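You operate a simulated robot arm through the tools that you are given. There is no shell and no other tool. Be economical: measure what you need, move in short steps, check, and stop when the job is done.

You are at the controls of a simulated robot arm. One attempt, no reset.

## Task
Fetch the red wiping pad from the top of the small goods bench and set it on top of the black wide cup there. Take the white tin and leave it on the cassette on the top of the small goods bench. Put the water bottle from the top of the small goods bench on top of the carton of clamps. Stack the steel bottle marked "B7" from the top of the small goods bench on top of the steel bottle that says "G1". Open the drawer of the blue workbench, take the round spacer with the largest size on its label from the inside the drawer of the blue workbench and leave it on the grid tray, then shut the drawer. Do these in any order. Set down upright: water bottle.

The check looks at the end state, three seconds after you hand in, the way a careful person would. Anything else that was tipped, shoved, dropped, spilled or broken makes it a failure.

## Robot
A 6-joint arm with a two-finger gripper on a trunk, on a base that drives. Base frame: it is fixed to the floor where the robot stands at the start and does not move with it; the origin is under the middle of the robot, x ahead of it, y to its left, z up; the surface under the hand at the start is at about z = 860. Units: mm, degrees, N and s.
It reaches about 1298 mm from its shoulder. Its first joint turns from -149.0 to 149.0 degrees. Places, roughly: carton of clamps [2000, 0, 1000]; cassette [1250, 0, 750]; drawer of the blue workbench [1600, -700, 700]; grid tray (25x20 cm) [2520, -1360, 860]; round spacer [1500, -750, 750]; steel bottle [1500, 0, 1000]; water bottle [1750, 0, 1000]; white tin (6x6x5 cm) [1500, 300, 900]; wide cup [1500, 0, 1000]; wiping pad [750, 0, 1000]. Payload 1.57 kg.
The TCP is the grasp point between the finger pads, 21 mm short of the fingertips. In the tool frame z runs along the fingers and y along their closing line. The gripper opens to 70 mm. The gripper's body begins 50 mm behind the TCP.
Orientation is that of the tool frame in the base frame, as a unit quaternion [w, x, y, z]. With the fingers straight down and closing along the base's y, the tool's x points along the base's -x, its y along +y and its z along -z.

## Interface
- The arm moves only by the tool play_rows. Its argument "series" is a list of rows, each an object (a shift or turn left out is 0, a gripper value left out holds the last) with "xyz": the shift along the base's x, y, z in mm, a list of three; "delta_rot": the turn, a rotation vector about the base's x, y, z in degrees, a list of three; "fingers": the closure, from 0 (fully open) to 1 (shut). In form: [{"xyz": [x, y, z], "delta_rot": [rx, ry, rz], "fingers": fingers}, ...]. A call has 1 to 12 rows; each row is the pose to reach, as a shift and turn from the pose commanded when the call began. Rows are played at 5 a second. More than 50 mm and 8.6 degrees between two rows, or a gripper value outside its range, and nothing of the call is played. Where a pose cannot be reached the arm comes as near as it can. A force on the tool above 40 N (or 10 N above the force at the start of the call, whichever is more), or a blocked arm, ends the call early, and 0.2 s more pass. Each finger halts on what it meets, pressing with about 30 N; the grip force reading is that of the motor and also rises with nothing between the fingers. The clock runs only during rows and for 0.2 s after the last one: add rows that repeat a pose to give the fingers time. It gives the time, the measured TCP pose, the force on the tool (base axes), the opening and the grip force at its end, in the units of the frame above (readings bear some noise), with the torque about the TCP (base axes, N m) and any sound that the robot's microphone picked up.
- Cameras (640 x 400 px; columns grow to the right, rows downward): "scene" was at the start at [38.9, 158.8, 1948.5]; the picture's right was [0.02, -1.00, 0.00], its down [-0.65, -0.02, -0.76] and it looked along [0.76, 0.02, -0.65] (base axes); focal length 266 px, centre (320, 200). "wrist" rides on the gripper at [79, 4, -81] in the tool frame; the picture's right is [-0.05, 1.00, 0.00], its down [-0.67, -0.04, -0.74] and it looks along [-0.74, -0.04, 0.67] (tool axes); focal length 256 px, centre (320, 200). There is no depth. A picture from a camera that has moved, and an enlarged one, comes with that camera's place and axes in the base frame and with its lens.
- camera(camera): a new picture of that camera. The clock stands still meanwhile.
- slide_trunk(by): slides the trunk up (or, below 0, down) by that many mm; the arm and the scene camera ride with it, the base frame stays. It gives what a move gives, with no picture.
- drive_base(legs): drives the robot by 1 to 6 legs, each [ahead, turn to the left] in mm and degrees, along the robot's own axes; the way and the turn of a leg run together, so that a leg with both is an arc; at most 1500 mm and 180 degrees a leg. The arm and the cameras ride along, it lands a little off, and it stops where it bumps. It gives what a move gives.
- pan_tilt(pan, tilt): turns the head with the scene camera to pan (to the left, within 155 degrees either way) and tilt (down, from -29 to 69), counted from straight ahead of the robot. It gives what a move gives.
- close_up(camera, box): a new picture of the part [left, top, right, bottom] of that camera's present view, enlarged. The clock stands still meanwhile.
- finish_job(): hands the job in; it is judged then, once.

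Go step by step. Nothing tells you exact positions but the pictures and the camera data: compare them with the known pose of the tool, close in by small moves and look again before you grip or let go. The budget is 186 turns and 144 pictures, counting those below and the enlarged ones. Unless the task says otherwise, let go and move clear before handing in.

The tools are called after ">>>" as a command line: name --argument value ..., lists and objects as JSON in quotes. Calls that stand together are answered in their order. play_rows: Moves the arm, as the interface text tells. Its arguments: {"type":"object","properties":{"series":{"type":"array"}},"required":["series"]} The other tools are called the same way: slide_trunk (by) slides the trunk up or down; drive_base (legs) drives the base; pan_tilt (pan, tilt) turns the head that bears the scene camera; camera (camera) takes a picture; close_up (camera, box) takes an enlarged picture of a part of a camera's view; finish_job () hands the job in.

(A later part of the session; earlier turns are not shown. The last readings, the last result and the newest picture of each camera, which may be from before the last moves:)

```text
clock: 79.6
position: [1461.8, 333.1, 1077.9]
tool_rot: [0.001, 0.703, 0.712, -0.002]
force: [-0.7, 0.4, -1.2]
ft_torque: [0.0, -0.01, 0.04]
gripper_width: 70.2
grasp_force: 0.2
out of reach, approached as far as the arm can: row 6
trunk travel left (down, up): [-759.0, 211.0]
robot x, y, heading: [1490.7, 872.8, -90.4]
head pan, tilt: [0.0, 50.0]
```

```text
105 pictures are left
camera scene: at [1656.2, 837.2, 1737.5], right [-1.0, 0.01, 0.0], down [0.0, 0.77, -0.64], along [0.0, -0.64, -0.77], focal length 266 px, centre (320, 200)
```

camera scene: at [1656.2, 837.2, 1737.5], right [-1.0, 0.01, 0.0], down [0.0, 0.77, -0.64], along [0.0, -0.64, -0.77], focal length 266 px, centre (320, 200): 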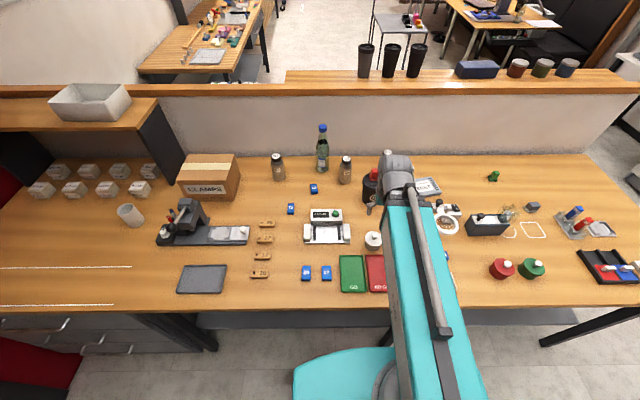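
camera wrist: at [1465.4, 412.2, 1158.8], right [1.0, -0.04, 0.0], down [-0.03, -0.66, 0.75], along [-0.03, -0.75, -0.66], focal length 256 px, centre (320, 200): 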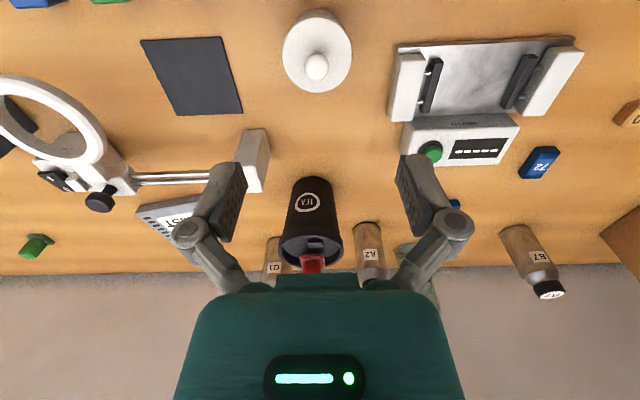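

>>> close_up --camera "wrist" --box '[250, 0, 390, 100]'

>>> close_up --camera "scene" --box '[340, 210, 400, 270]'

```text
4.00 times, centred on (320, 50) of wrist
camera zoom: at [1465.4, 412.2, 1158.8], right [1.0, -0.04, 0.0], down [-0.03, -0.66, 0.75], along [-0.03, -0.75, -0.66], focal length 1024 px, centre (320, 800)
```

zoom: 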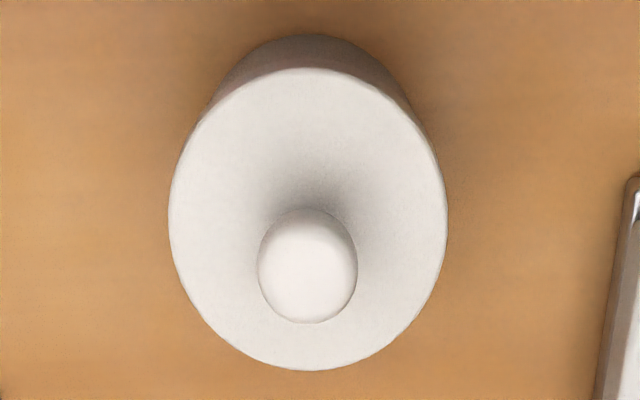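

```text
6.67 times, centred on (370, 240) of scene
camera zoom: at [1656.2, 837.2, 1737.5], right [-1.0, 0.01, 0.0], down [0.0, 0.77, -0.64], along [0.0, -0.64, -0.77], focal length 1776 px, centre (-13, -67)
```

zoom: 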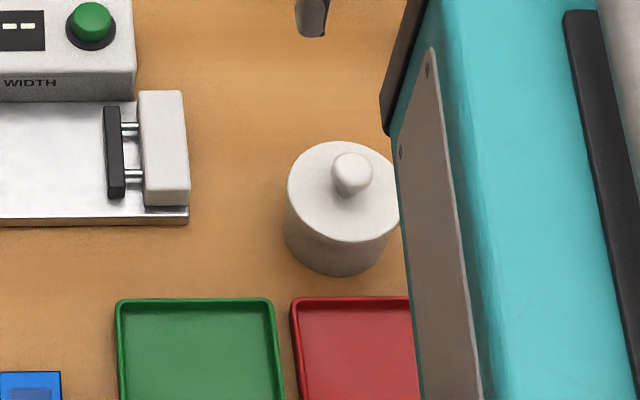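

Tin at about (1460, 322); I'll grip its knob. Shifting and lowering in steps.

>>> play_rows --series '[{"xyz": [-2, -11, 0]}, {"xyz": [-2, -11, 0]}]'

>>> slide_trunk --by -110

>>> camera --camera "wrist"

```text
clock: 80.2
position: [1458.7, 322.3, 1077.2]
tool_rot: [0.001, 0.702, 0.712, -0.003]
force: [-0.5, -1.3, -0.8]
ft_torque: [-0.02, -0.02, 0.0]
gripper_width: 70.0
grasp_force: 0.1
trunk travel left (down, up): [-759.0, 211.0]
robot x, y, heading: [1491.4, 872.3, -90.2]
head pan, tilt: [0.0, 50.0]
```

```text
clock: 81.6
position: [1459.8, 321.3, 967.8]
tool_rot: [0.001, 0.702, 0.712, -0.002]
force: [-0.4, 0.0, -0.4]
ft_torque: [0.03, 0.0, 0.0]
gripper_width: 69.9
grasp_force: 0.1
trunk travel left (down, up): [-649.0, 321.0]
robot x, y, heading: [1489.6, 869.6, -90.3]
head pan, tilt: [0.0, 50.0]
```

```text
102 pictures are left
camera wrist: at [1463.4, 401.6, 1048.7], right [1.0, -0.04, 0.0], down [-0.03, -0.66, 0.75], along [-0.03, -0.75, -0.66], focal length 256 px, centre (320, 200)
```

wrist: 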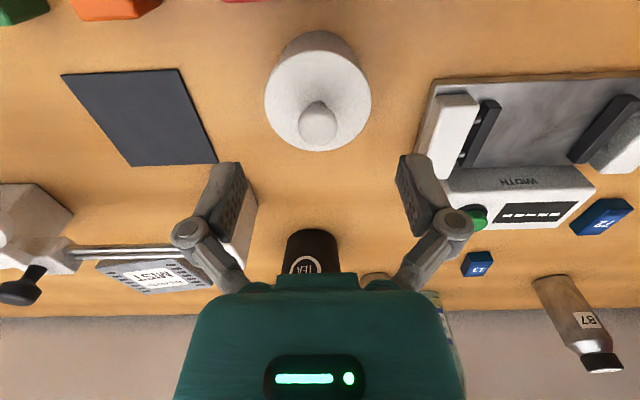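

Lid top ≈898, knob centre ≈(1459, 317). Shift 4 mm and lower to TCP ≈922.

>>> play_rows --series '[{"xyz": [0, -4.5, 0]}, {"xyz": [0, -4.5, 0]}]'

>>> slide_trunk --by -44

>>> close_up --camera "wrist" --box '[160, 60, 480, 260]'

```text
clock: 82.2
position: [1459.4, 316.5, 967.1]
tool_rot: [0.002, 0.702, 0.712, -0.003]
force: [-0.5, -0.8, 0.7]
ft_torque: [0.01, -0.03, 0.01]
gripper_width: 70.2
grasp_force: 0.1
trunk travel left (down, up): [-649.0, 321.0]
robot x, y, heading: [1488.3, 870.6, -90.1]
head pan, tilt: [0.0, 50.0]
```

```text
clock: 83.1
position: [1460.0, 316.5, 923.0]
tool_rot: [0.001, 0.702, 0.712, -0.003]
force: [0.2, 0.4, -0.5]
ft_torque: [-0.05, 0.0, 0.0]
gripper_width: 70.0
grasp_force: 0.0
trunk travel left (down, up): [-605.0, 365.0]
robot x, y, heading: [1492.1, 870.5, -90.4]
head pan, tilt: [0.0, 50.0]
```

```text
2.00 times, centred on (320, 160) of wrist
camera zoom: at [1463.7, 397.2, 1004.6], right [1.0, -0.04, 0.0], down [-0.03, -0.66, 0.75], along [-0.03, -0.75, -0.66], focal length 512 px, centre (320, 280)
```

zoom: 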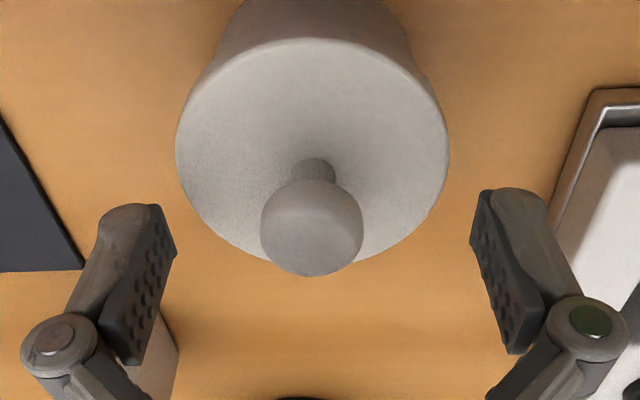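

>>> play_rows --series '[{"fingers": 1}, {"fingers": 1}, {"fingers": 1}, {"fingers": 1}, {"fingers": 1}]'

>>> slide_trunk --by 160

>>> camera --camera "wrist"

```text
clock: 83.8
position: [1458.8, 318.0, 925.8]
tool_rot: [0.003, 0.703, 0.712, -0.004]
force: [-7.2, -1.8, 51.5]
ft_torque: [0.12, 0.03, 0.08]
gripper_width: 19.8
grasp_force: 29.6
trunk travel left (down, up): [-605.0, 365.0]
robot x, y, heading: [1488.0, 870.1, -90.3]
head pan, tilt: [0.0, 50.0]
stopped in row 3: the force on the tool passed its limit at 47 N (the readings are from after the stop); the commanded pose is now the measured one
```

```text
clock: 85.6
position: [1459.8, 316.7, 1083.8]
tool_rot: [0.002, 0.702, 0.712, -0.002]
force: [0.2, 0.5, -0.3]
ft_torque: [-0.02, 0.0, -0.03]
gripper_width: 19.1
grasp_force: 29.8
trunk travel left (down, up): [-765.0, 205.0]
robot x, y, heading: [1487.4, 871.0, -90.3]
head pan, tilt: [0.0, 50.0]
heard: snap
```

```text
100 pictures are left
camera wrist: at [1463.8, 396.6, 1164.5], right [1.0, -0.04, 0.0], down [-0.03, -0.66, 0.75], along [-0.03, -0.75, -0.66], focal length 256 px, centre (320, 200)
```

wrist: 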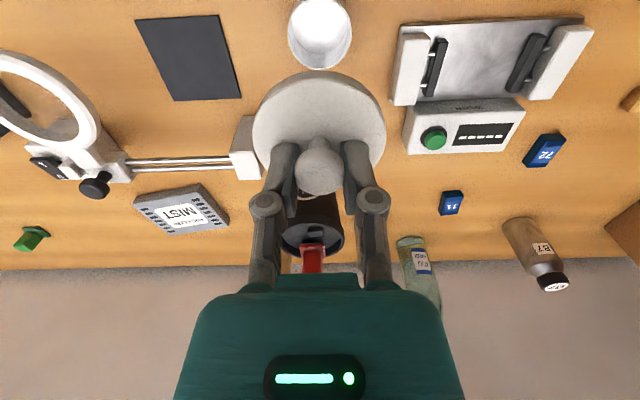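

The lid came off with a snap (it isn't fixed). I'll put it straight back on the tin body and then grip by the body instead.

>>> slide_trunk --by -130

>>> camera --camera "wrist"

>>> close_up --camera "scene" --box '[330, 180, 410, 230]'

```text
clock: 87.2
position: [1458.9, 316.2, 954.7]
tool_rot: [0.002, 0.702, 0.712, -0.002]
force: [0.1, 0.3, -0.8]
ft_torque: [0.0, 0.04, -0.03]
gripper_width: 19.4
grasp_force: 29.6
trunk travel left (down, up): [-635.0, 335.0]
robot x, y, heading: [1490.3, 868.3, -90.2]
head pan, tilt: [0.0, 50.0]
```

```text
99 pictures are left
camera wrist: at [1463.8, 396.6, 1034.6], right [1.0, -0.04, 0.0], down [-0.03, -0.66, 0.75], along [-0.03, -0.75, -0.66], focal length 256 px, centre (320, 200)
```

wrist: 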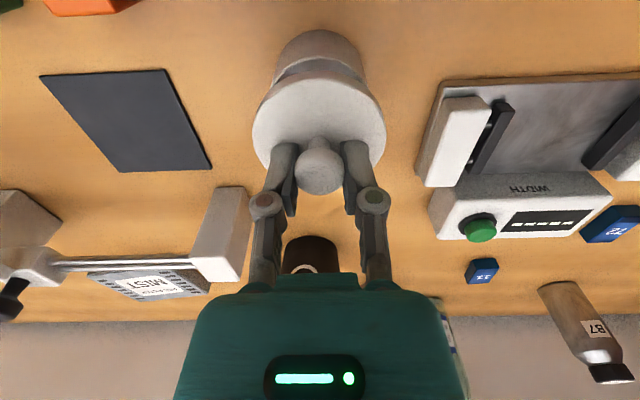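

```text
8.00 times, centred on (370, 205) of scene
camera zoom: at [1656.2, 837.3, 1613.5], right [-1.0, 0.01, 0.0], down [0.0, 0.77, -0.64], along [0.0, -0.64, -0.77], focal length 2131 px, centre (-80, 160)
```

zoom: 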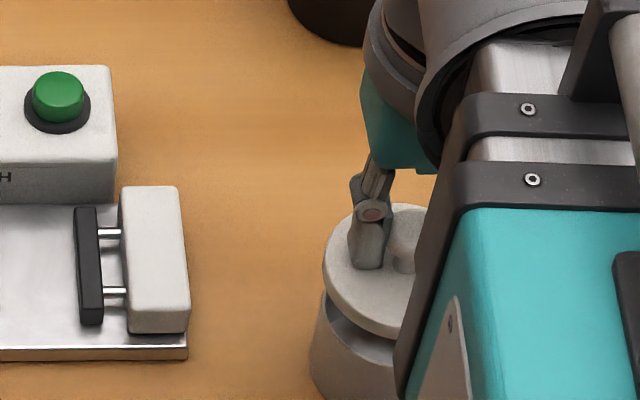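

>>> slide_trunk --by -26

>>> slide_trunk --by -4

>>> slide_trunk --by -3

>>> camera --camera "wrist"

>>> close_up --camera "scene" --box '[330, 180, 410, 230]'

```text
clock: 87.9
position: [1461.3, 316.2, 926.7]
tool_rot: [0.002, 0.702, 0.712, -0.002]
force: [0.3, 0.1, -0.6]
ft_torque: [0.01, -0.03, 0.0]
gripper_width: 19.2
grasp_force: 30.0
trunk travel left (down, up): [-609.0, 361.0]
robot x, y, heading: [1486.7, 869.3, -90.2]
head pan, tilt: [0.0, 50.0]
```

```text
clock: 88.4
position: [1459.9, 316.4, 925.7]
tool_rot: [0.003, 0.703, 0.712, -0.004]
force: [-1.6, 3.1, 24.9]
ft_torque: [0.21, -0.03, 0.04]
gripper_width: 19.2
grasp_force: 30.0
trunk travel left (down, up): [-606.0, 364.0]
robot x, y, heading: [1488.8, 872.3, -90.4]
head pan, tilt: [0.0, 50.0]
heard: snap
stopped: the force on the tool passed its limit at 48 N (the readings are from after the stop); the commanded pose is now the measured one
```

```text
clock: 88.7
position: [1460.1, 317.7, 925.4]
tool_rot: [0.003, 0.703, 0.712, -0.005]
force: [-0.8, 1.3, 31.1]
ft_torque: [0.22, 0.02, -0.03]
gripper_width: 19.4
grasp_force: 29.9
trunk travel left (down, up): [-606.0, 364.0]
robot x, y, heading: [1483.3, 872.2, -90.5]
head pan, tilt: [0.0, 50.0]
stopped: the force on the tool passed its limit at 50 N (the readings are from after the stop); the commanded pose is now the measured one
```

```text
97 pictures are left
camera wrist: at [1463.8, 397.7, 1006.6], right [1.0, -0.04, 0.0], down [-0.03, -0.66, 0.75], along [-0.03, -0.75, -0.66], focal length 256 px, centre (320, 200)
```

wrist: 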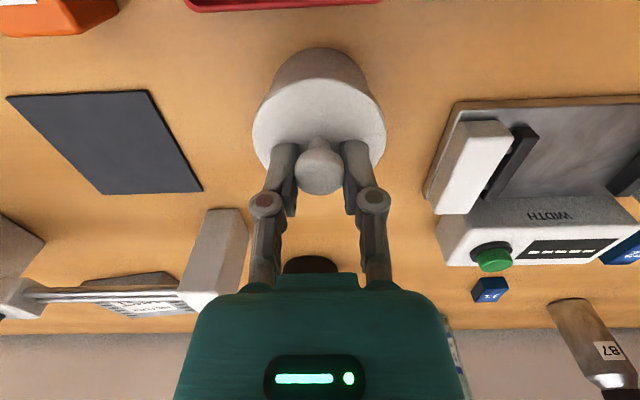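

```text
8.00 times, centred on (370, 205) of scene
camera zoom: at [1656.3, 839.9, 1584.9], right [-1.0, 0.01, 0.0], down [0.0, 0.76, -0.64], along [0.0, -0.64, -0.76], focal length 2131 px, centre (-80, 160)
```

zoom: 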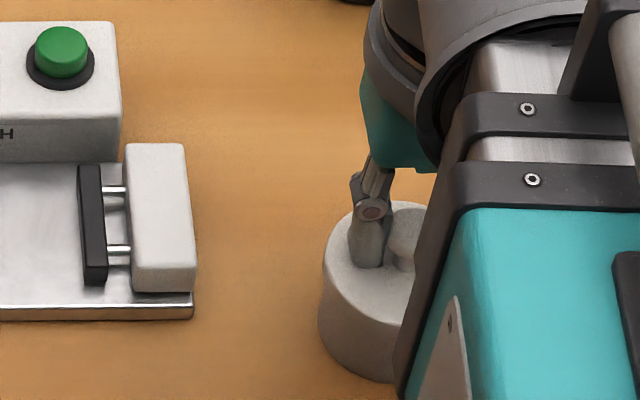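

The lid snapped back on. Release, rise slightly, open fully, and check centring for a body grip.

>>> slide_trunk --by 2

>>> play_rows --series '[{"fingers": 0.5}, {"fingers": 0.5}, {"fingers": 0.5}, {"fingers": 0.5}]'

>>> slide_trunk --by 20

>>> play_rows --series '[{"fingers": 0}, {"fingers": 0}, {"fingers": 0}, {"fingers": 0}]'

>>> camera --camera "wrist"

```text
clock: 89.2
position: [1459.8, 315.7, 925.3]
tool_rot: [0.003, 0.702, 0.712, -0.004]
force: [-0.3, 0.2, 0.1]
ft_torque: [0.01, -0.01, 0.0]
gripper_width: 19.6
grasp_force: 30.1
trunk travel left (down, up): [-608.0, 362.0]
robot x, y, heading: [1490.5, 867.4, -90.3]
head pan, tilt: [0.0, 50.0]
heard: snap
```

```text
clock: 90.2
position: [1460.2, 316.7, 926.8]
tool_rot: [0.003, 0.702, 0.712, -0.005]
force: [0.0, 0.7, -1.6]
ft_torque: [-0.03, -0.01, 0.0]
gripper_width: 34.8
grasp_force: 0.0
trunk travel left (down, up): [-608.0, 362.0]
robot x, y, heading: [1486.8, 871.8, -90.2]
head pan, tilt: [0.0, 50.0]
heard: snap
```

```text
clock: 90.9
position: [1460.2, 315.5, 946.4]
tool_rot: [0.004, 0.702, 0.712, -0.004]
force: [0.7, -0.1, -0.1]
ft_torque: [-0.06, 0.0, 0.01]
gripper_width: 34.9
grasp_force: 0.0
trunk travel left (down, up): [-628.0, 342.0]
robot x, y, heading: [1492.5, 868.9, -90.1]
head pan, tilt: [0.0, 50.0]
```

```text
clock: 91.9
position: [1459.6, 315.4, 945.7]
tool_rot: [0.003, 0.702, 0.712, -0.004]
force: [-0.5, -0.4, 0.0]
ft_torque: [0.0, 0.0, 0.0]
gripper_width: 69.8
grasp_force: 0.1
trunk travel left (down, up): [-628.0, 342.0]
robot x, y, heading: [1486.5, 870.2, -90.0]
head pan, tilt: [0.0, 50.0]
```

```text
95 pictures are left
camera wrist: at [1463.7, 395.8, 1027.4], right [1.0, -0.04, 0.0], down [-0.03, -0.66, 0.75], along [-0.03, -0.75, -0.66], focal length 256 px, centre (320, 200)
```

wrist: 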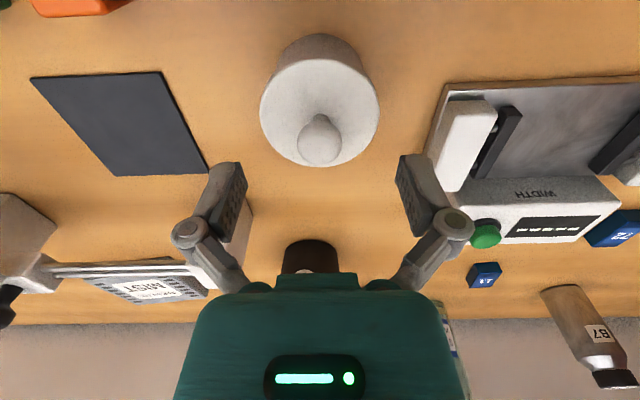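

Seated and centred. Lowering around the body.

>>> play_rows --series '[{"xyz": [0, 2, 0]}, {"xyz": [0, 2, 0]}]'

>>> slide_trunk --by -38

>>> close_up --camera "wrist" --box '[160, 60, 480, 260]'

```text
clock: 92.5
position: [1459.2, 317.0, 946.0]
tool_rot: [0.004, 0.703, 0.711, -0.005]
force: [-0.4, -0.6, -0.4]
ft_torque: [-0.04, -0.02, 0.02]
gripper_width: 70.2
grasp_force: 0.0
trunk travel left (down, up): [-628.0, 342.0]
robot x, y, heading: [1491.6, 869.0, -90.4]
head pan, tilt: [0.0, 50.0]
```

```text
clock: 93.3
position: [1458.7, 317.4, 908.9]
tool_rot: [0.003, 0.702, 0.712, -0.005]
force: [0.6, -0.3, -0.3]
ft_torque: [0.0, 0.01, -0.02]
gripper_width: 70.1
grasp_force: 0.0
trunk travel left (down, up): [-590.0, 380.0]
robot x, y, heading: [1487.4, 871.0, -90.2]
head pan, tilt: [0.0, 50.0]
```

```text
2.00 times, centred on (320, 160) of wrist
camera zoom: at [1463.7, 397.9, 989.4], right [1.0, -0.04, 0.0], down [-0.03, -0.66, 0.75], along [-0.03, -0.75, -0.66], focal length 512 px, centre (320, 280)
```

zoom: 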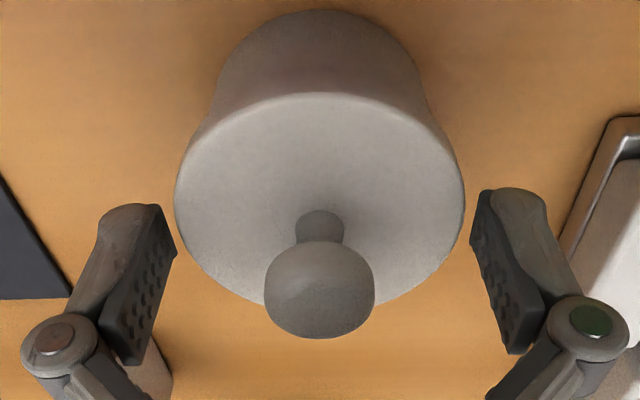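

>>> play_rows --series '[{"xyz": [-0.8, 0, 0]}, {"xyz": [-0.8, 0, 0]}]'

>>> slide_trunk --by -20

>>> play_rows --series '[{"fingers": 1}, {"fingers": 1}, {"fingers": 1}, {"fingers": 1}]'

>>> slide_trunk --by 20

>>> camera --camera "wrist"

```text
clock: 93.9
position: [1457.6, 317.0, 908.7]
tool_rot: [0.003, 0.702, 0.712, -0.005]
force: [1.3, -0.4, 0.1]
ft_torque: [-0.02, 0.05, -0.04]
gripper_width: 70.1
grasp_force: 0.0
trunk travel left (down, up): [-590.0, 380.0]
robot x, y, heading: [1490.0, 865.1, -90.3]
head pan, tilt: [0.0, 50.0]
```

```text
clock: 94.6
position: [1458.8, 317.7, 888.0]
tool_rot: [0.002, 0.702, 0.712, -0.004]
force: [0.6, -0.2, -0.5]
ft_torque: [0.02, 0.0, 0.01]
gripper_width: 70.0
grasp_force: 0.1
trunk travel left (down, up): [-570.0, 400.0]
robot x, y, heading: [1489.7, 873.5, -90.2]
head pan, tilt: [0.0, 50.0]
```

```text
clock: 95.6
position: [1458.7, 317.7, 888.1]
tool_rot: [0.003, 0.702, 0.712, -0.005]
force: [0.3, -5.2, 17.4]
ft_torque: [0.05, -0.06, 0.04]
gripper_width: 62.9
grasp_force: 29.7
trunk travel left (down, up): [-570.0, 400.0]
robot x, y, heading: [1487.4, 868.3, -90.0]
head pan, tilt: [0.0, 50.0]
```

```text
clock: 96.3
position: [1460.3, 317.6, 908.8]
tool_rot: [0.003, 0.702, 0.712, -0.005]
force: [-0.4, -1.2, -0.2]
ft_torque: [0.01, 0.0, 0.0]
gripper_width: 62.9
grasp_force: 30.2
trunk travel left (down, up): [-590.0, 380.0]
robot x, y, heading: [1489.2, 869.9, -90.2]
head pan, tilt: [0.0, 50.0]
heard: snap
```

```text
93 pictures are left
camera wrist: at [1463.1, 397.9, 989.4], right [1.0, -0.04, 0.0], down [-0.03, -0.66, 0.75], along [-0.03, -0.75, -0.66], focal length 256 px, centre (320, 200)
```

wrist: 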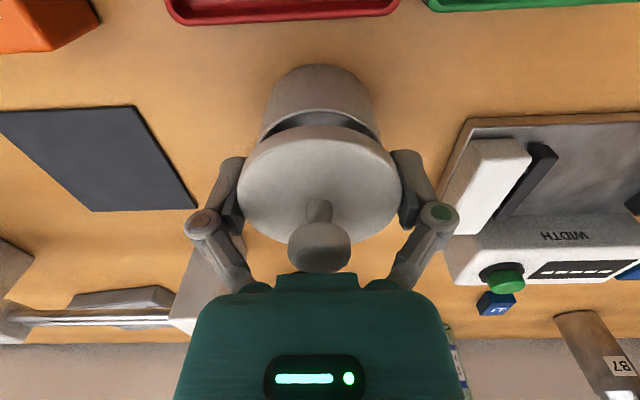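

The fingers gripped the overhanging lid again. I'll put it back, then do it in two parts: set the lid aside by its knob, move the open body, then refit the lid.

>>> slide_trunk --by -21

>>> play_rows --series '[{"fingers": 0}, {"fingers": 0}, {"fingers": 0}]'

>>> slide_trunk --by 39

>>> play_rows --series '[{"fingers": 0.5}, {"fingers": 1}, {"fingers": 1}, {"fingers": 1}, {"fingers": 1}, {"fingers": 1}]'

>>> camera --camera "wrist"

```text
clock: 97.0
position: [1458.4, 317.7, 889.4]
tool_rot: [0.003, 0.702, 0.712, -0.005]
force: [0.5, -0.2, 19.0]
ft_torque: [0.01, 0.1, 0.13]
gripper_width: 62.7
grasp_force: 29.9
trunk travel left (down, up): [-569.0, 401.0]
robot x, y, heading: [1487.9, 870.2, -90.2]
head pan, tilt: [0.0, 50.0]
heard: snap
```

```text
clock: 97.8
position: [1459.9, 318.0, 887.6]
tool_rot: [0.003, 0.702, 0.712, -0.004]
force: [0.2, -0.2, -0.4]
ft_torque: [0.0, 0.03, -0.01]
gripper_width: 70.2
grasp_force: 0.2
trunk travel left (down, up): [-569.0, 401.0]
robot x, y, heading: [1484.5, 875.1, -90.5]
head pan, tilt: [0.0, 50.0]
```

```text
clock: 98.6
position: [1459.1, 318.0, 926.3]
tool_rot: [0.003, 0.702, 0.712, -0.005]
force: [0.4, -0.1, 0.5]
ft_torque: [-0.04, 0.02, 0.03]
gripper_width: 69.7
grasp_force: 0.0
trunk travel left (down, up): [-608.0, 362.0]
robot x, y, heading: [1485.4, 869.6, -90.1]
head pan, tilt: [0.0, 50.0]
```

```text
clock: 100.0
position: [1459.2, 318.5, 927.1]
tool_rot: [0.002, 0.702, 0.712, -0.004]
force: [-0.4, 0.1, -0.1]
ft_torque: [0.01, -0.02, -0.02]
gripper_width: 19.2
grasp_force: 30.0
trunk travel left (down, up): [-608.0, 362.0]
robot x, y, heading: [1490.9, 868.1, -90.3]
head pan, tilt: [0.0, 50.0]
heard: snap
```

```text
92 pictures are left
camera wrist: at [1463.1, 397.8, 1007.4], right [1.0, -0.04, 0.0], down [-0.03, -0.66, 0.75], along [-0.03, -0.75, -0.66], focal length 256 px, centre (320, 200)
```

wrist: 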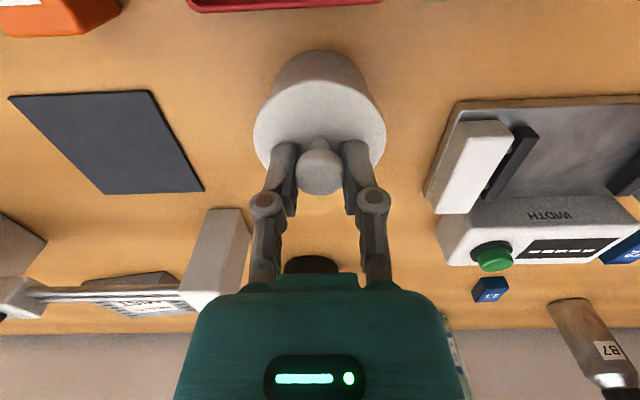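

Knob gripped. Lift, move toward y≈233 clear spot, and set the lid on the bench.

>>> slide_trunk --by 60

>>> play_rows --series '[{"xyz": [0, -45, 0]}, {"xyz": [-4, -88, 0]}, {"xyz": [-4, -88, 0]}]'

>>> slide_trunk --by -70

>>> camera --camera "wrist"

>>> close_up --camera "scene" --box '[320, 100, 440, 210]'

```text
clock: 101.0
position: [1457.7, 317.3, 986.4]
tool_rot: [0.004, 0.702, 0.712, -0.005]
force: [-0.6, 0.1, -0.5]
ft_torque: [0.0, -0.01, -0.05]
gripper_width: 19.0
grasp_force: 30.7
trunk travel left (down, up): [-668.0, 302.0]
robot x, y, heading: [1485.6, 869.2, -90.3]
head pan, tilt: [0.0, 50.0]
```

```text
clock: 101.8
position: [1454.4, 229.4, 987.7]
tool_rot: [0.003, 0.702, 0.712, -0.004]
force: [0.2, 0.1, -0.3]
ft_torque: [-0.02, 0.01, 0.02]
gripper_width: 19.5
grasp_force: 29.5
trunk travel left (down, up): [-668.0, 302.0]
robot x, y, heading: [1488.1, 869.4, -90.2]
head pan, tilt: [0.0, 50.0]
```

```text
clock: 102.9
position: [1454.8, 229.1, 916.4]
tool_rot: [0.002, 0.702, 0.712, -0.003]
force: [-0.1, 0.4, 0.3]
ft_torque: [-0.01, -0.01, 0.03]
gripper_width: 19.1
grasp_force: 29.9
trunk travel left (down, up): [-598.0, 372.0]
robot x, y, heading: [1487.9, 869.0, -90.2]
head pan, tilt: [0.0, 50.0]
```

```text
91 pictures are left
camera wrist: at [1459.0, 310.2, 997.4], right [1.0, -0.04, 0.0], down [-0.03, -0.66, 0.75], along [-0.03, -0.75, -0.66], focal length 256 px, centre (320, 200)
```

wrist: 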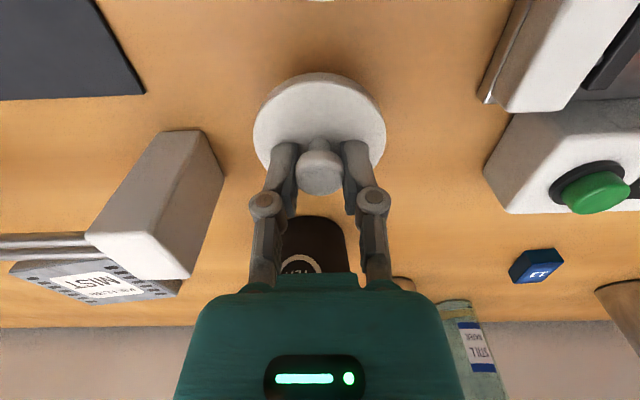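

```text
3.64 times, centred on (380, 155) of scene
camera zoom: at [1656.2, 837.3, 1576.6], right [-1.0, 0.01, 0.0], down [0.0, 0.77, -0.64], along [0.0, -0.64, -0.77], focal length 969 px, centre (102, 364)
```

zoom: 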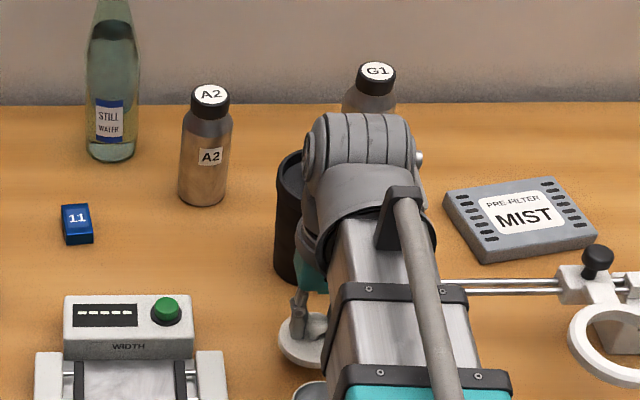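

>>> slide_trunk --by -14

>>> slide_trunk --by -5

>>> slide_trunk --by -4

```text
clock: 103.5
position: [1455.0, 230.5, 902.1]
tool_rot: [0.003, 0.702, 0.712, -0.004]
force: [-0.4, -0.3, -0.1]
ft_torque: [0.01, -0.01, 0.0]
gripper_width: 19.3
grasp_force: 30.1
trunk travel left (down, up): [-584.0, 386.0]
robot x, y, heading: [1490.6, 869.5, -90.2]
head pan, tilt: [0.0, 50.0]
```

```text
clock: 104.0
position: [1455.4, 229.1, 897.1]
tool_rot: [0.003, 0.702, 0.712, -0.005]
force: [-0.4, -0.1, 0.4]
ft_torque: [0.02, 0.03, 0.02]
gripper_width: 19.2
grasp_force: 30.2
trunk travel left (down, up): [-579.0, 391.0]
robot x, y, heading: [1489.3, 873.6, -90.4]
head pan, tilt: [0.0, 50.0]
```

```text
clock: 104.5
position: [1454.7, 230.5, 893.1]
tool_rot: [0.003, 0.702, 0.712, -0.004]
force: [1.1, -0.1, 0.0]
ft_torque: [0.0, 0.01, 0.03]
gripper_width: 19.2
grasp_force: 29.9
trunk travel left (down, up): [-575.0, 395.0]
robot x, y, heading: [1491.7, 867.9, -90.5]
head pan, tilt: [0.0, 50.0]
```

>>> slide_trunk --by -3

>>> slide_trunk --by -3

>>> slide_trunk --by -3

>>> close_up --camera "wrist" --box '[220, 50, 420, 220]'

```text
clock: 105.1
position: [1455.5, 229.5, 890.2]
tool_rot: [0.004, 0.702, 0.712, -0.004]
force: [-0.3, -0.1, -0.3]
ft_torque: [-0.01, 0.0, 0.0]
gripper_width: 19.3
grasp_force: 29.8
trunk travel left (down, up): [-572.0, 398.0]
robot x, y, heading: [1486.8, 868.7, -90.5]
head pan, tilt: [0.0, 50.0]
```

```text
clock: 105.5
position: [1454.6, 229.9, 889.8]
tool_rot: [0.004, 0.702, 0.712, -0.005]
force: [0.4, 2.2, 21.2]
ft_torque: [0.09, 0.01, 0.01]
gripper_width: 19.4
grasp_force: 30.3
trunk travel left (down, up): [-570.0, 400.0]
robot x, y, heading: [1491.7, 870.4, -90.6]
head pan, tilt: [0.0, 50.0]
stopped: the force on the tool passed its limit at 43 N (the readings are from after the stop); the commanded pose is now the measured one
```

```text
clock: 105.9
position: [1454.6, 231.2, 888.9]
tool_rot: [0.005, 0.703, 0.711, -0.006]
force: [-0.1, 2.7, 29.3]
ft_torque: [0.09, -0.01, 0.0]
gripper_width: 19.3
grasp_force: 29.7
trunk travel left (down, up): [-569.0, 401.0]
robot x, y, heading: [1487.6, 870.0, -90.2]
head pan, tilt: [0.0, 50.0]
stopped: the force on the tool passed its limit at 48 N (the readings are from after the stop); the commanded pose is now the measured one
```

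```text
2.35 times, centred on (320, 135) of wrist
camera zoom: at [1459.0, 310.7, 970.1], right [1.0, -0.04, 0.0], down [-0.02, -0.66, 0.75], along [-0.03, -0.75, -0.66], focal length 602 px, centre (320, 353)
```

zoom: 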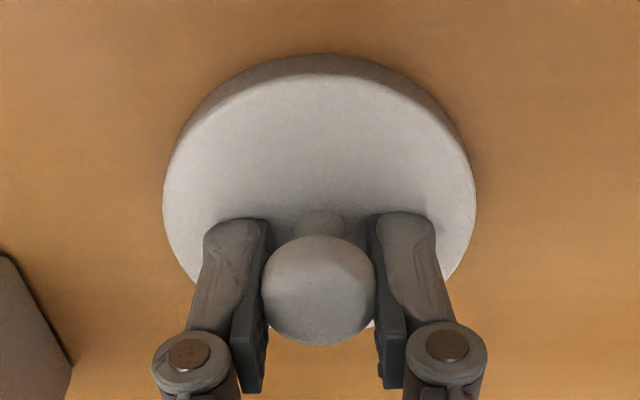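

Lid rests on the bench at (1455, 230). Release and go for the body.

>>> slide_trunk --by 1.5

>>> play_rows --series '[{"fingers": 0.4}, {"fingers": 0.4}, {"fingers": 0.4}, {"fingers": 0.4}]'

>>> slide_trunk --by 90

>>> play_rows --series '[{"xyz": [2, 45, 0], "fingers": 0}, {"xyz": [4, 88, 0]}, {"xyz": [4, 88, 0]}, {"xyz": [4, 88, 0]}]'

>>> camera --camera "wrist"

```text
clock: 106.4
position: [1454.0, 229.8, 890.1]
tool_rot: [0.004, 0.702, 0.712, -0.006]
force: [1.0, 3.3, 5.9]
ft_torque: [-0.02, 0.03, 0.02]
gripper_width: 19.2
grasp_force: 30.0
trunk travel left (down, up): [-571.0, 399.0]
robot x, y, heading: [1487.4, 867.3, -90.2]
head pan, tilt: [0.0, 50.0]
```

```text
clock: 107.4
position: [1455.5, 227.9, 889.3]
tool_rot: [0.004, 0.703, 0.712, -0.006]
force: [-1.2, -0.4, -0.2]
ft_torque: [-0.02, 0.0, -0.01]
gripper_width: 42.0
grasp_force: 0.1
trunk travel left (down, up): [-571.0, 399.0]
robot x, y, heading: [1487.3, 872.5, -90.2]
head pan, tilt: [0.0, 50.0]
```

```text
clock: 108.6
position: [1454.9, 227.9, 978.9]
tool_rot: [0.005, 0.702, 0.712, -0.006]
force: [-0.2, 0.0, -0.8]
ft_torque: [-0.01, 0.02, 0.03]
gripper_width: 41.6
grasp_force: 0.2
trunk travel left (down, up): [-661.0, 309.0]
robot x, y, heading: [1487.5, 873.2, -90.2]
head pan, tilt: [0.0, 50.0]
```

```text
clock: 109.6
position: [1458.6, 316.2, 979.0]
tool_rot: [0.004, 0.703, 0.711, -0.005]
force: [-0.4, -0.6, -0.7]
ft_torque: [0.0, 0.0, 0.03]
gripper_width: 69.8
grasp_force: 0.0
trunk travel left (down, up): [-661.0, 309.0]
robot x, y, heading: [1484.9, 870.3, -90.2]
head pan, tilt: [0.0, 50.0]
```

```text
88 pictures are left
camera wrist: at [1462.6, 396.8, 1060.1], right [1.0, -0.04, 0.0], down [-0.02, -0.66, 0.75], along [-0.03, -0.75, -0.66], focal length 256 px, centre (320, 200)
```

wrist: 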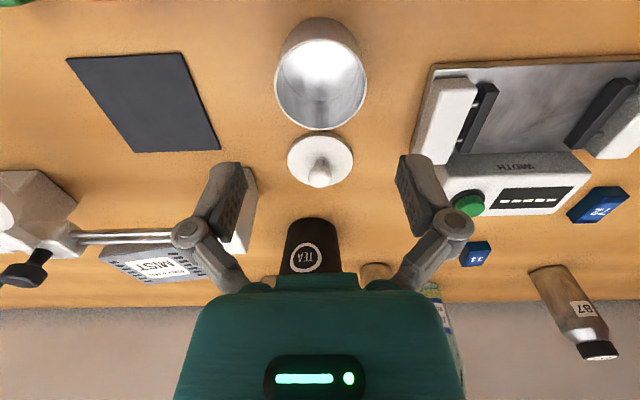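

Body centred (Ø60). Lower, grip, lift.

>>> play_rows --series '[{"xyz": [0, 2, 0]}, {"xyz": [0, 2, 0]}]'

>>> slide_trunk --by -91

>>> play_rows --series '[{"fingers": 1}, {"fingers": 1}, {"fingers": 1}, {"fingers": 1}]'

>>> slide_trunk --by 130

>>> camera --camera "wrist"

```text
clock: 110.2
position: [1459.1, 318.2, 979.2]
tool_rot: [0.005, 0.702, 0.712, -0.007]
force: [0.8, 0.1, -0.1]
ft_torque: [0.02, 0.03, -0.01]
gripper_width: 70.1
grasp_force: 0.1
trunk travel left (down, up): [-661.0, 309.0]
robot x, y, heading: [1484.7, 870.9, -90.0]
head pan, tilt: [0.0, 50.0]
```

```text
clock: 111.5
position: [1457.4, 318.1, 888.6]
tool_rot: [0.004, 0.702, 0.712, -0.006]
force: [0.5, 0.3, -0.3]
ft_torque: [-0.02, -0.02, -0.01]
gripper_width: 70.0
grasp_force: 0.0
trunk travel left (down, up): [-570.0, 400.0]
robot x, y, heading: [1486.4, 869.7, -90.4]
head pan, tilt: [0.0, 50.0]
```

```text
clock: 112.5
position: [1457.9, 318.3, 888.9]
tool_rot: [0.004, 0.702, 0.712, -0.005]
force: [2.1, -1.6, 9.3]
ft_torque: [0.05, -0.06, 0.04]
gripper_width: 56.0
grasp_force: 30.0
trunk travel left (down, up): [-570.0, 400.0]
robot x, y, heading: [1487.1, 870.8, -90.3]
head pan, tilt: [0.0, 50.0]
```

```text
clock: 114.1
position: [1458.6, 318.6, 1019.6]
tool_rot: [0.005, 0.702, 0.712, -0.005]
force: [0.5, 0.6, -1.0]
ft_torque: [-0.01, 0.06, -0.02]
gripper_width: 55.6
grasp_force: 29.4
trunk travel left (down, up): [-700.0, 270.0]
robot x, y, heading: [1488.3, 869.5, -90.4]
head pan, tilt: [0.0, 50.0]
```

```text
87 pictures are left
camera wrist: at [1462.6, 398.7, 1099.1], right [1.0, -0.04, 0.0], down [-0.02, -0.66, 0.75], along [-0.03, -0.75, -0.66], focal length 256 px, centre (320, 200)
```

wrist: 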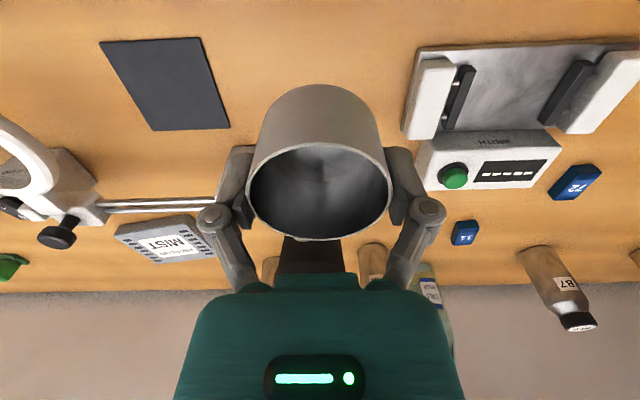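

Body lifted. Raise more, then move over the cassette at (1203, 45).

>>> slide_trunk --by 100

>>> play_rows --series '[{"xyz": [-45, 0, 0]}, {"xyz": [-90, 0, 0]}, {"xyz": [-135, 0, 0]}, {"xyz": [-180, 0, 0]}, {"xyz": [-225, 0, 0]}, {"xyz": [-256, -10, 0]}, {"xyz": [-256, -58, 0]}, {"xyz": [-256, -106, 0]}, {"xyz": [-256, -154, 0]}, {"xyz": [-256, -202, 0]}, {"xyz": [-256, -230, 0]}, {"xyz": [-256, -230, 0]}]'

>>> camera --camera "wrist"

>>> camera --camera "scene"

```text
clock: 115.4
position: [1458.1, 318.6, 1118.0]
tool_rot: [0.005, 0.702, 0.712, -0.006]
force: [-0.1, 0.0, -1.8]
ft_torque: [-0.01, -0.02, -0.03]
gripper_width: 55.4
grasp_force: 30.0
trunk travel left (down, up): [-800.0, 170.0]
robot x, y, heading: [1489.4, 872.0, -90.4]
head pan, tilt: [0.0, 50.0]
```

```text
clock: 118.0
position: [1203.8, 88.3, 1118.2]
tool_rot: [0.004, 0.702, 0.712, -0.005]
force: [-0.7, 0.5, -0.8]
ft_torque: [0.0, 0.02, 0.01]
gripper_width: 55.7
grasp_force: 30.1
trunk travel left (down, up): [-800.0, 170.0]
robot x, y, heading: [1488.5, 872.8, -90.4]
head pan, tilt: [0.0, 50.0]
```

```text
86 pictures are left
camera wrist: at [1207.1, 168.6, 1199.1], right [1.0, -0.04, 0.0], down [-0.02, -0.66, 0.75], along [-0.03, -0.75, -0.66], focal length 256 px, centre (320, 200)
```

wrist: 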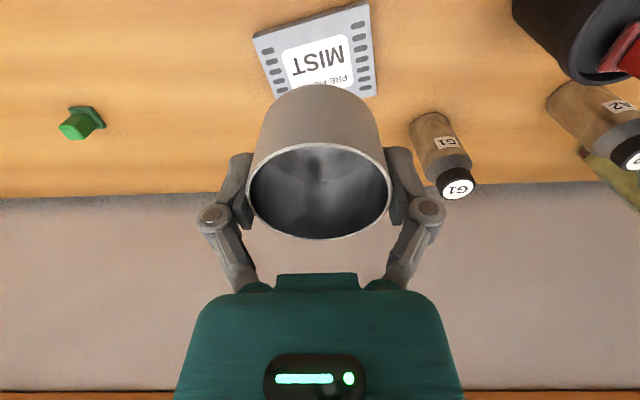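

```text
85 pictures are left
camera scene: at [1656.2, 837.1, 1778.6], right [-1.0, 0.01, 0.0], down [0.0, 0.77, -0.64], along [0.0, -0.64, -0.77], focal length 266 px, centre (320, 200)
```

scene: 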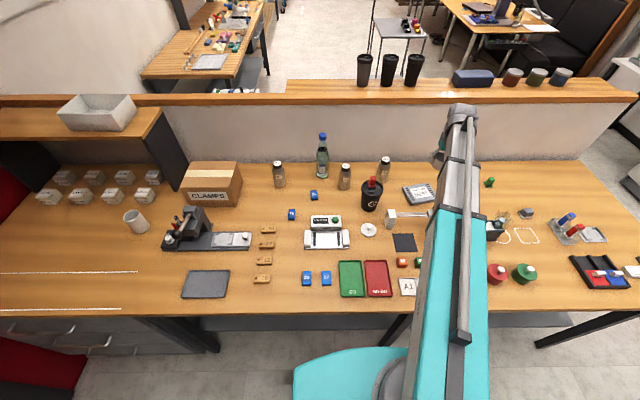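

Cassette centre ≈(1201, 43). Centre over it and lower.

>>> play_rows --series '[{"xyz": [-3, -45, 0]}, {"xyz": [-3, -45, 0]}]'

>>> slide_trunk --by -185

>>> camera --camera "wrist"

>>> close_up --camera "scene" --box '[380, 50, 500, 150]'

```text
clock: 118.6
position: [1198.9, 43.3, 1117.9]
tool_rot: [0.005, 0.702, 0.712, -0.006]
force: [0.4, 0.3, -1.4]
ft_torque: [0.01, 0.0, 0.0]
gripper_width: 55.5
grasp_force: 30.4
trunk travel left (down, up): [-800.0, 170.0]
robot x, y, heading: [1490.7, 869.9, -90.4]
head pan, tilt: [0.0, 50.0]
```

```text
clock: 120.7
position: [1198.4, 43.3, 934.4]
tool_rot: [0.005, 0.702, 0.712, -0.005]
force: [1.2, 0.0, -1.8]
ft_torque: [-0.02, 0.0, -0.06]
gripper_width: 55.2
grasp_force: 29.9
trunk travel left (down, up): [-615.0, 355.0]
robot x, y, heading: [1483.2, 868.2, -90.0]
head pan, tilt: [0.0, 50.0]
```

```text
84 pictures are left
camera wrist: at [1202.9, 123.8, 1014.1], right [1.0, -0.04, 0.0], down [-0.03, -0.66, 0.75], along [-0.03, -0.75, -0.66], focal length 256 px, centre (320, 200)
```

wrist: 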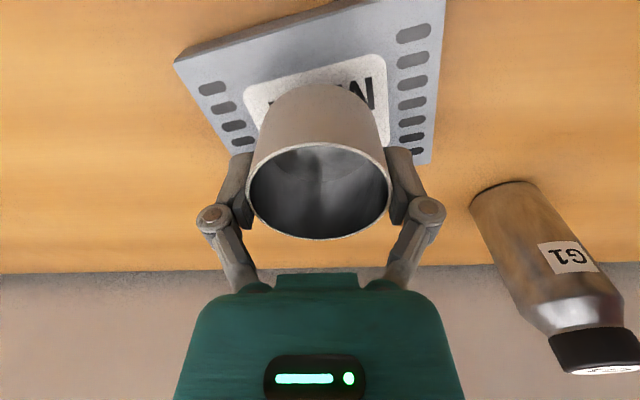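

```text
4.00 times, centred on (440, 100) of scene
camera zoom: at [1656.1, 837.0, 1593.6], right [-1.0, 0.01, 0.0], down [0.0, 0.77, -0.64], along [0.0, -0.64, -0.77], focal length 1066 px, centre (-160, 600)
```

zoom: 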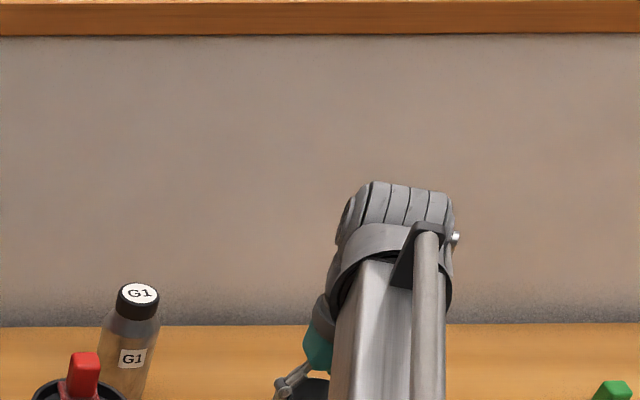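

>>> slide_trunk --by -21

>>> slide_trunk --by -4

>>> slide_trunk --by -3

>>> slide_trunk --by -3

```text
clock: 121.3
position: [1200.0, 43.7, 911.7]
tool_rot: [0.004, 0.703, 0.711, -0.006]
force: [0.4, -0.1, -1.3]
ft_torque: [0.0, 0.02, 0.02]
gripper_width: 55.6
grasp_force: 30.6
trunk travel left (down, up): [-594.0, 376.0]
robot x, y, heading: [1488.8, 869.1, -90.3]
head pan, tilt: [0.0, 50.0]
```

```text
clock: 121.9
position: [1199.4, 42.7, 909.5]
tool_rot: [0.004, 0.703, 0.711, -0.005]
force: [-0.8, -1.3, 6.7]
ft_torque: [-0.03, 0.0, 0.04]
gripper_width: 55.3
grasp_force: 29.9
trunk travel left (down, up): [-590.0, 380.0]
robot x, y, heading: [1486.8, 870.9, -90.4]
head pan, tilt: [0.0, 50.0]
```

```text
clock: 122.4
position: [1199.8, 46.2, 906.7]
tool_rot: [0.005, 0.702, 0.712, -0.006]
force: [-1.8, -2.5, 21.4]
ft_torque: [0.0, 0.06, 0.14]
gripper_width: 55.3
grasp_force: 30.5
trunk travel left (down, up): [-587.0, 383.0]
robot x, y, heading: [1488.1, 872.5, -90.4]
head pan, tilt: [0.0, 50.0]
```

```text
clock: 122.9
position: [1199.8, 44.7, 904.2]
tool_rot: [0.005, 0.702, 0.713, -0.006]
force: [0.6, -0.4, 19.5]
ft_torque: [0.02, -0.02, 0.02]
gripper_width: 54.9
grasp_force: 29.8
trunk travel left (down, up): [-584.0, 386.0]
robot x, y, heading: [1491.1, 871.2, -90.3]
head pan, tilt: [0.0, 50.0]
```

Contact made; release, raise and look.

>>> slide_trunk --by 2

>>> play_rows --series '[{"fingers": 0}, {"fingers": 0}, {"fingers": 0}]'

>>> slide_trunk --by 160

>>> camera --camera "wrist"

```text
clock: 123.4
position: [1198.5, 43.8, 903.5]
tool_rot: [0.004, 0.702, 0.712, -0.006]
force: [-0.9, -0.2, -2.7]
ft_torque: [0.02, -0.02, 0.0]
gripper_width: 54.7
grasp_force: 30.1
trunk travel left (down, up): [-586.0, 384.0]
robot x, y, heading: [1487.8, 869.2, -90.2]
head pan, tilt: [0.0, 50.0]
```

```text
clock: 124.2
position: [1198.1, 42.8, 905.3]
tool_rot: [0.004, 0.702, 0.712, -0.005]
force: [-1.5, 0.2, 0.0]
ft_torque: [-0.02, -0.01, -0.03]
gripper_width: 70.1
grasp_force: 0.0
trunk travel left (down, up): [-586.0, 384.0]
robot x, y, heading: [1485.1, 869.5, -90.4]
head pan, tilt: [0.0, 50.0]
```

```text
clock: 126.0
position: [1199.0, 42.5, 1065.1]
tool_rot: [0.004, 0.702, 0.712, -0.006]
force: [0.4, 0.2, -0.1]
ft_torque: [0.02, -0.01, 0.0]
gripper_width: 69.8
grasp_force: 0.0
trunk travel left (down, up): [-746.0, 224.0]
robot x, y, heading: [1487.4, 870.6, -90.6]
head pan, tilt: [0.0, 50.0]
```

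```text
82 pictures are left
camera wrist: at [1202.9, 123.7, 1145.0], right [1.0, -0.04, 0.0], down [-0.03, -0.66, 0.75], along [-0.03, -0.75, -0.66], focal length 256 px, centre (320, 200)
```

wrist: 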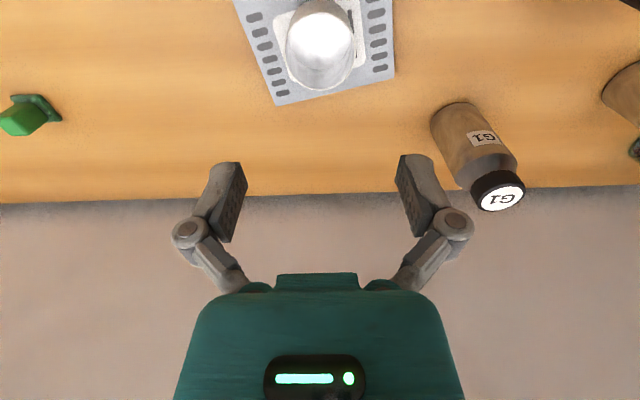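

Body stands on the cassette. Now fetch the lid at (1455, 230).

>>> play_rows --series '[{"xyz": [0, 45, 0]}, {"xyz": [0, 90, 0]}, {"xyz": [0, 135, 0]}, {"xyz": [0, 186, 0]}, {"xyz": [45, 186, 0]}, {"xyz": [90, 186, 0]}, {"xyz": [135, 186, 0]}, {"xyz": [180, 186, 0]}, {"xyz": [225, 186, 0]}, {"xyz": [256, 187, 0]}, {"xyz": [256, 187, 0]}]'

>>> slide_trunk --by -110

>>> camera --camera "wrist"

```text
refused: row 4 steps farther than a row can; nothing moved
```

```text
clock: 127.5
position: [1197.5, 44.5, 954.2]
tool_rot: [0.004, 0.702, 0.712, -0.005]
force: [-0.8, -0.3, 0.0]
ft_torque: [0.01, 0.01, -0.03]
gripper_width: 70.1
grasp_force: 0.0
trunk travel left (down, up): [-636.0, 334.0]
robot x, y, heading: [1487.4, 867.6, -90.5]
head pan, tilt: [0.0, 50.0]
```

```text
81 pictures are left
camera wrist: at [1203.0, 123.9, 1035.1], right [1.0, -0.04, 0.0], down [-0.02, -0.66, 0.75], along [-0.03, -0.75, -0.66], focal length 256 px, centre (320, 200)
```

wrist: 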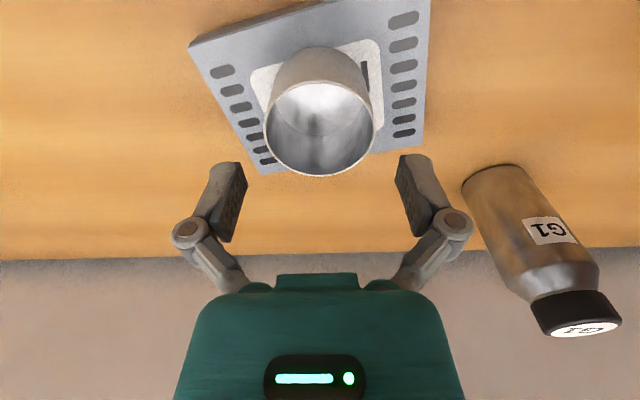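

The step was refused (51 mm) so the trunk lowered harmlessly above the tin. Raise again and go.

>>> slide_trunk --by 110

>>> play_rows --series '[{"xyz": [0, 45, 0]}, {"xyz": [0, 90, 0]}, {"xyz": [0, 135, 0]}, {"xyz": [0, 180, 0]}, {"xyz": [45, 184, 0]}, {"xyz": [90, 186, 0]}, {"xyz": [135, 186, 0]}, {"xyz": [180, 186, 0]}, {"xyz": [225, 186, 0]}, {"xyz": [256, 187, 0]}, {"xyz": [256, 187, 0]}]'

>>> camera --camera "wrist"

```text
clock: 128.9
position: [1199.0, 43.1, 1064.5]
tool_rot: [0.004, 0.702, 0.712, -0.006]
force: [-0.4, -0.1, 1.5]
ft_torque: [-0.03, 0.0, 0.01]
gripper_width: 70.1
grasp_force: 0.0
trunk travel left (down, up): [-746.0, 224.0]
robot x, y, heading: [1487.4, 870.2, -90.4]
head pan, tilt: [0.0, 50.0]
```

```text
clock: 131.3
position: [1456.1, 231.3, 1064.5]
tool_rot: [0.005, 0.702, 0.712, -0.006]
force: [0.9, -0.2, 0.3]
ft_torque: [-0.04, 0.04, -0.02]
gripper_width: 70.2
grasp_force: 0.1
trunk travel left (down, up): [-746.0, 224.0]
robot x, y, heading: [1483.9, 869.4, -90.1]
head pan, tilt: [0.0, 50.0]
```

```text
80 pictures are left
camera wrist: at [1459.9, 311.0, 1145.1], right [1.0, -0.04, 0.0], down [-0.03, -0.66, 0.75], along [-0.03, -0.75, -0.66], focal length 256 px, centre (320, 200)
```

wrist: 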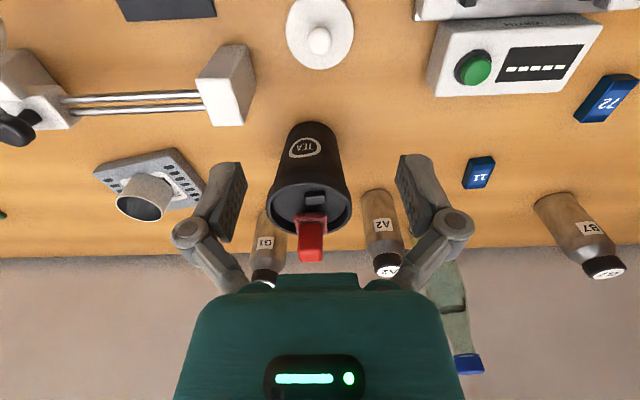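

>>> slide_trunk --by -173

>>> play_rows --series '[{"fingers": 0.5}, {"fingers": 1}, {"fingers": 1}, {"fingers": 1}, {"fingers": 1}, {"fingers": 1}]'

>>> slide_trunk --by 210

>>> camera --camera "wrist"

```text
clock: 133.2
position: [1455.5, 229.6, 892.1]
tool_rot: [0.005, 0.702, 0.712, -0.006]
force: [0.0, 0.5, -0.3]
ft_torque: [-0.03, 0.01, 0.03]
gripper_width: 70.0
grasp_force: 0.2
trunk travel left (down, up): [-573.0, 397.0]
robot x, y, heading: [1487.2, 870.9, -90.1]
head pan, tilt: [0.0, 50.0]
```

```text
clock: 134.6
position: [1455.2, 231.9, 892.0]
tool_rot: [0.005, 0.702, 0.712, -0.005]
force: [0.1, -0.4, 2.8]
ft_torque: [0.02, 0.0, 0.0]
gripper_width: 19.4
grasp_force: 30.1
trunk travel left (down, up): [-573.0, 397.0]
robot x, y, heading: [1489.9, 871.2, -90.1]
head pan, tilt: [0.0, 50.0]
```

```text
clock: 136.9
position: [1454.7, 230.1, 1100.9]
tool_rot: [0.005, 0.702, 0.712, -0.005]
force: [-0.4, 0.2, 0.1]
ft_torque: [0.02, -0.02, -0.03]
gripper_width: 19.3
grasp_force: 30.0
trunk travel left (down, up): [-783.0, 187.0]
robot x, y, heading: [1487.4, 870.1, -90.1]
head pan, tilt: [0.0, 50.0]
```

```text
79 pictures are left
camera wrist: at [1459.5, 310.9, 1182.1], right [1.0, -0.04, 0.0], down [-0.02, -0.66, 0.75], along [-0.03, -0.75, -0.66], focal length 256 px, centre (320, 200)
```

wrist: 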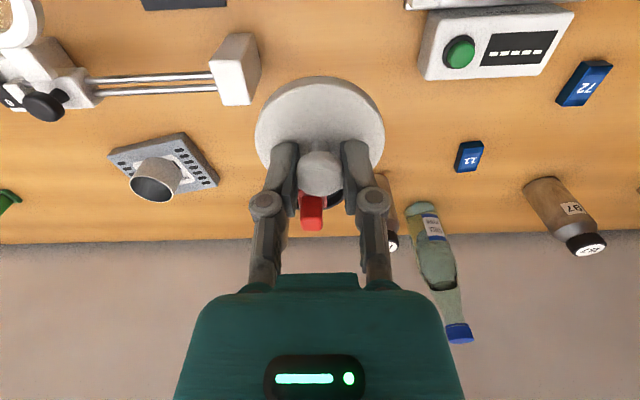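

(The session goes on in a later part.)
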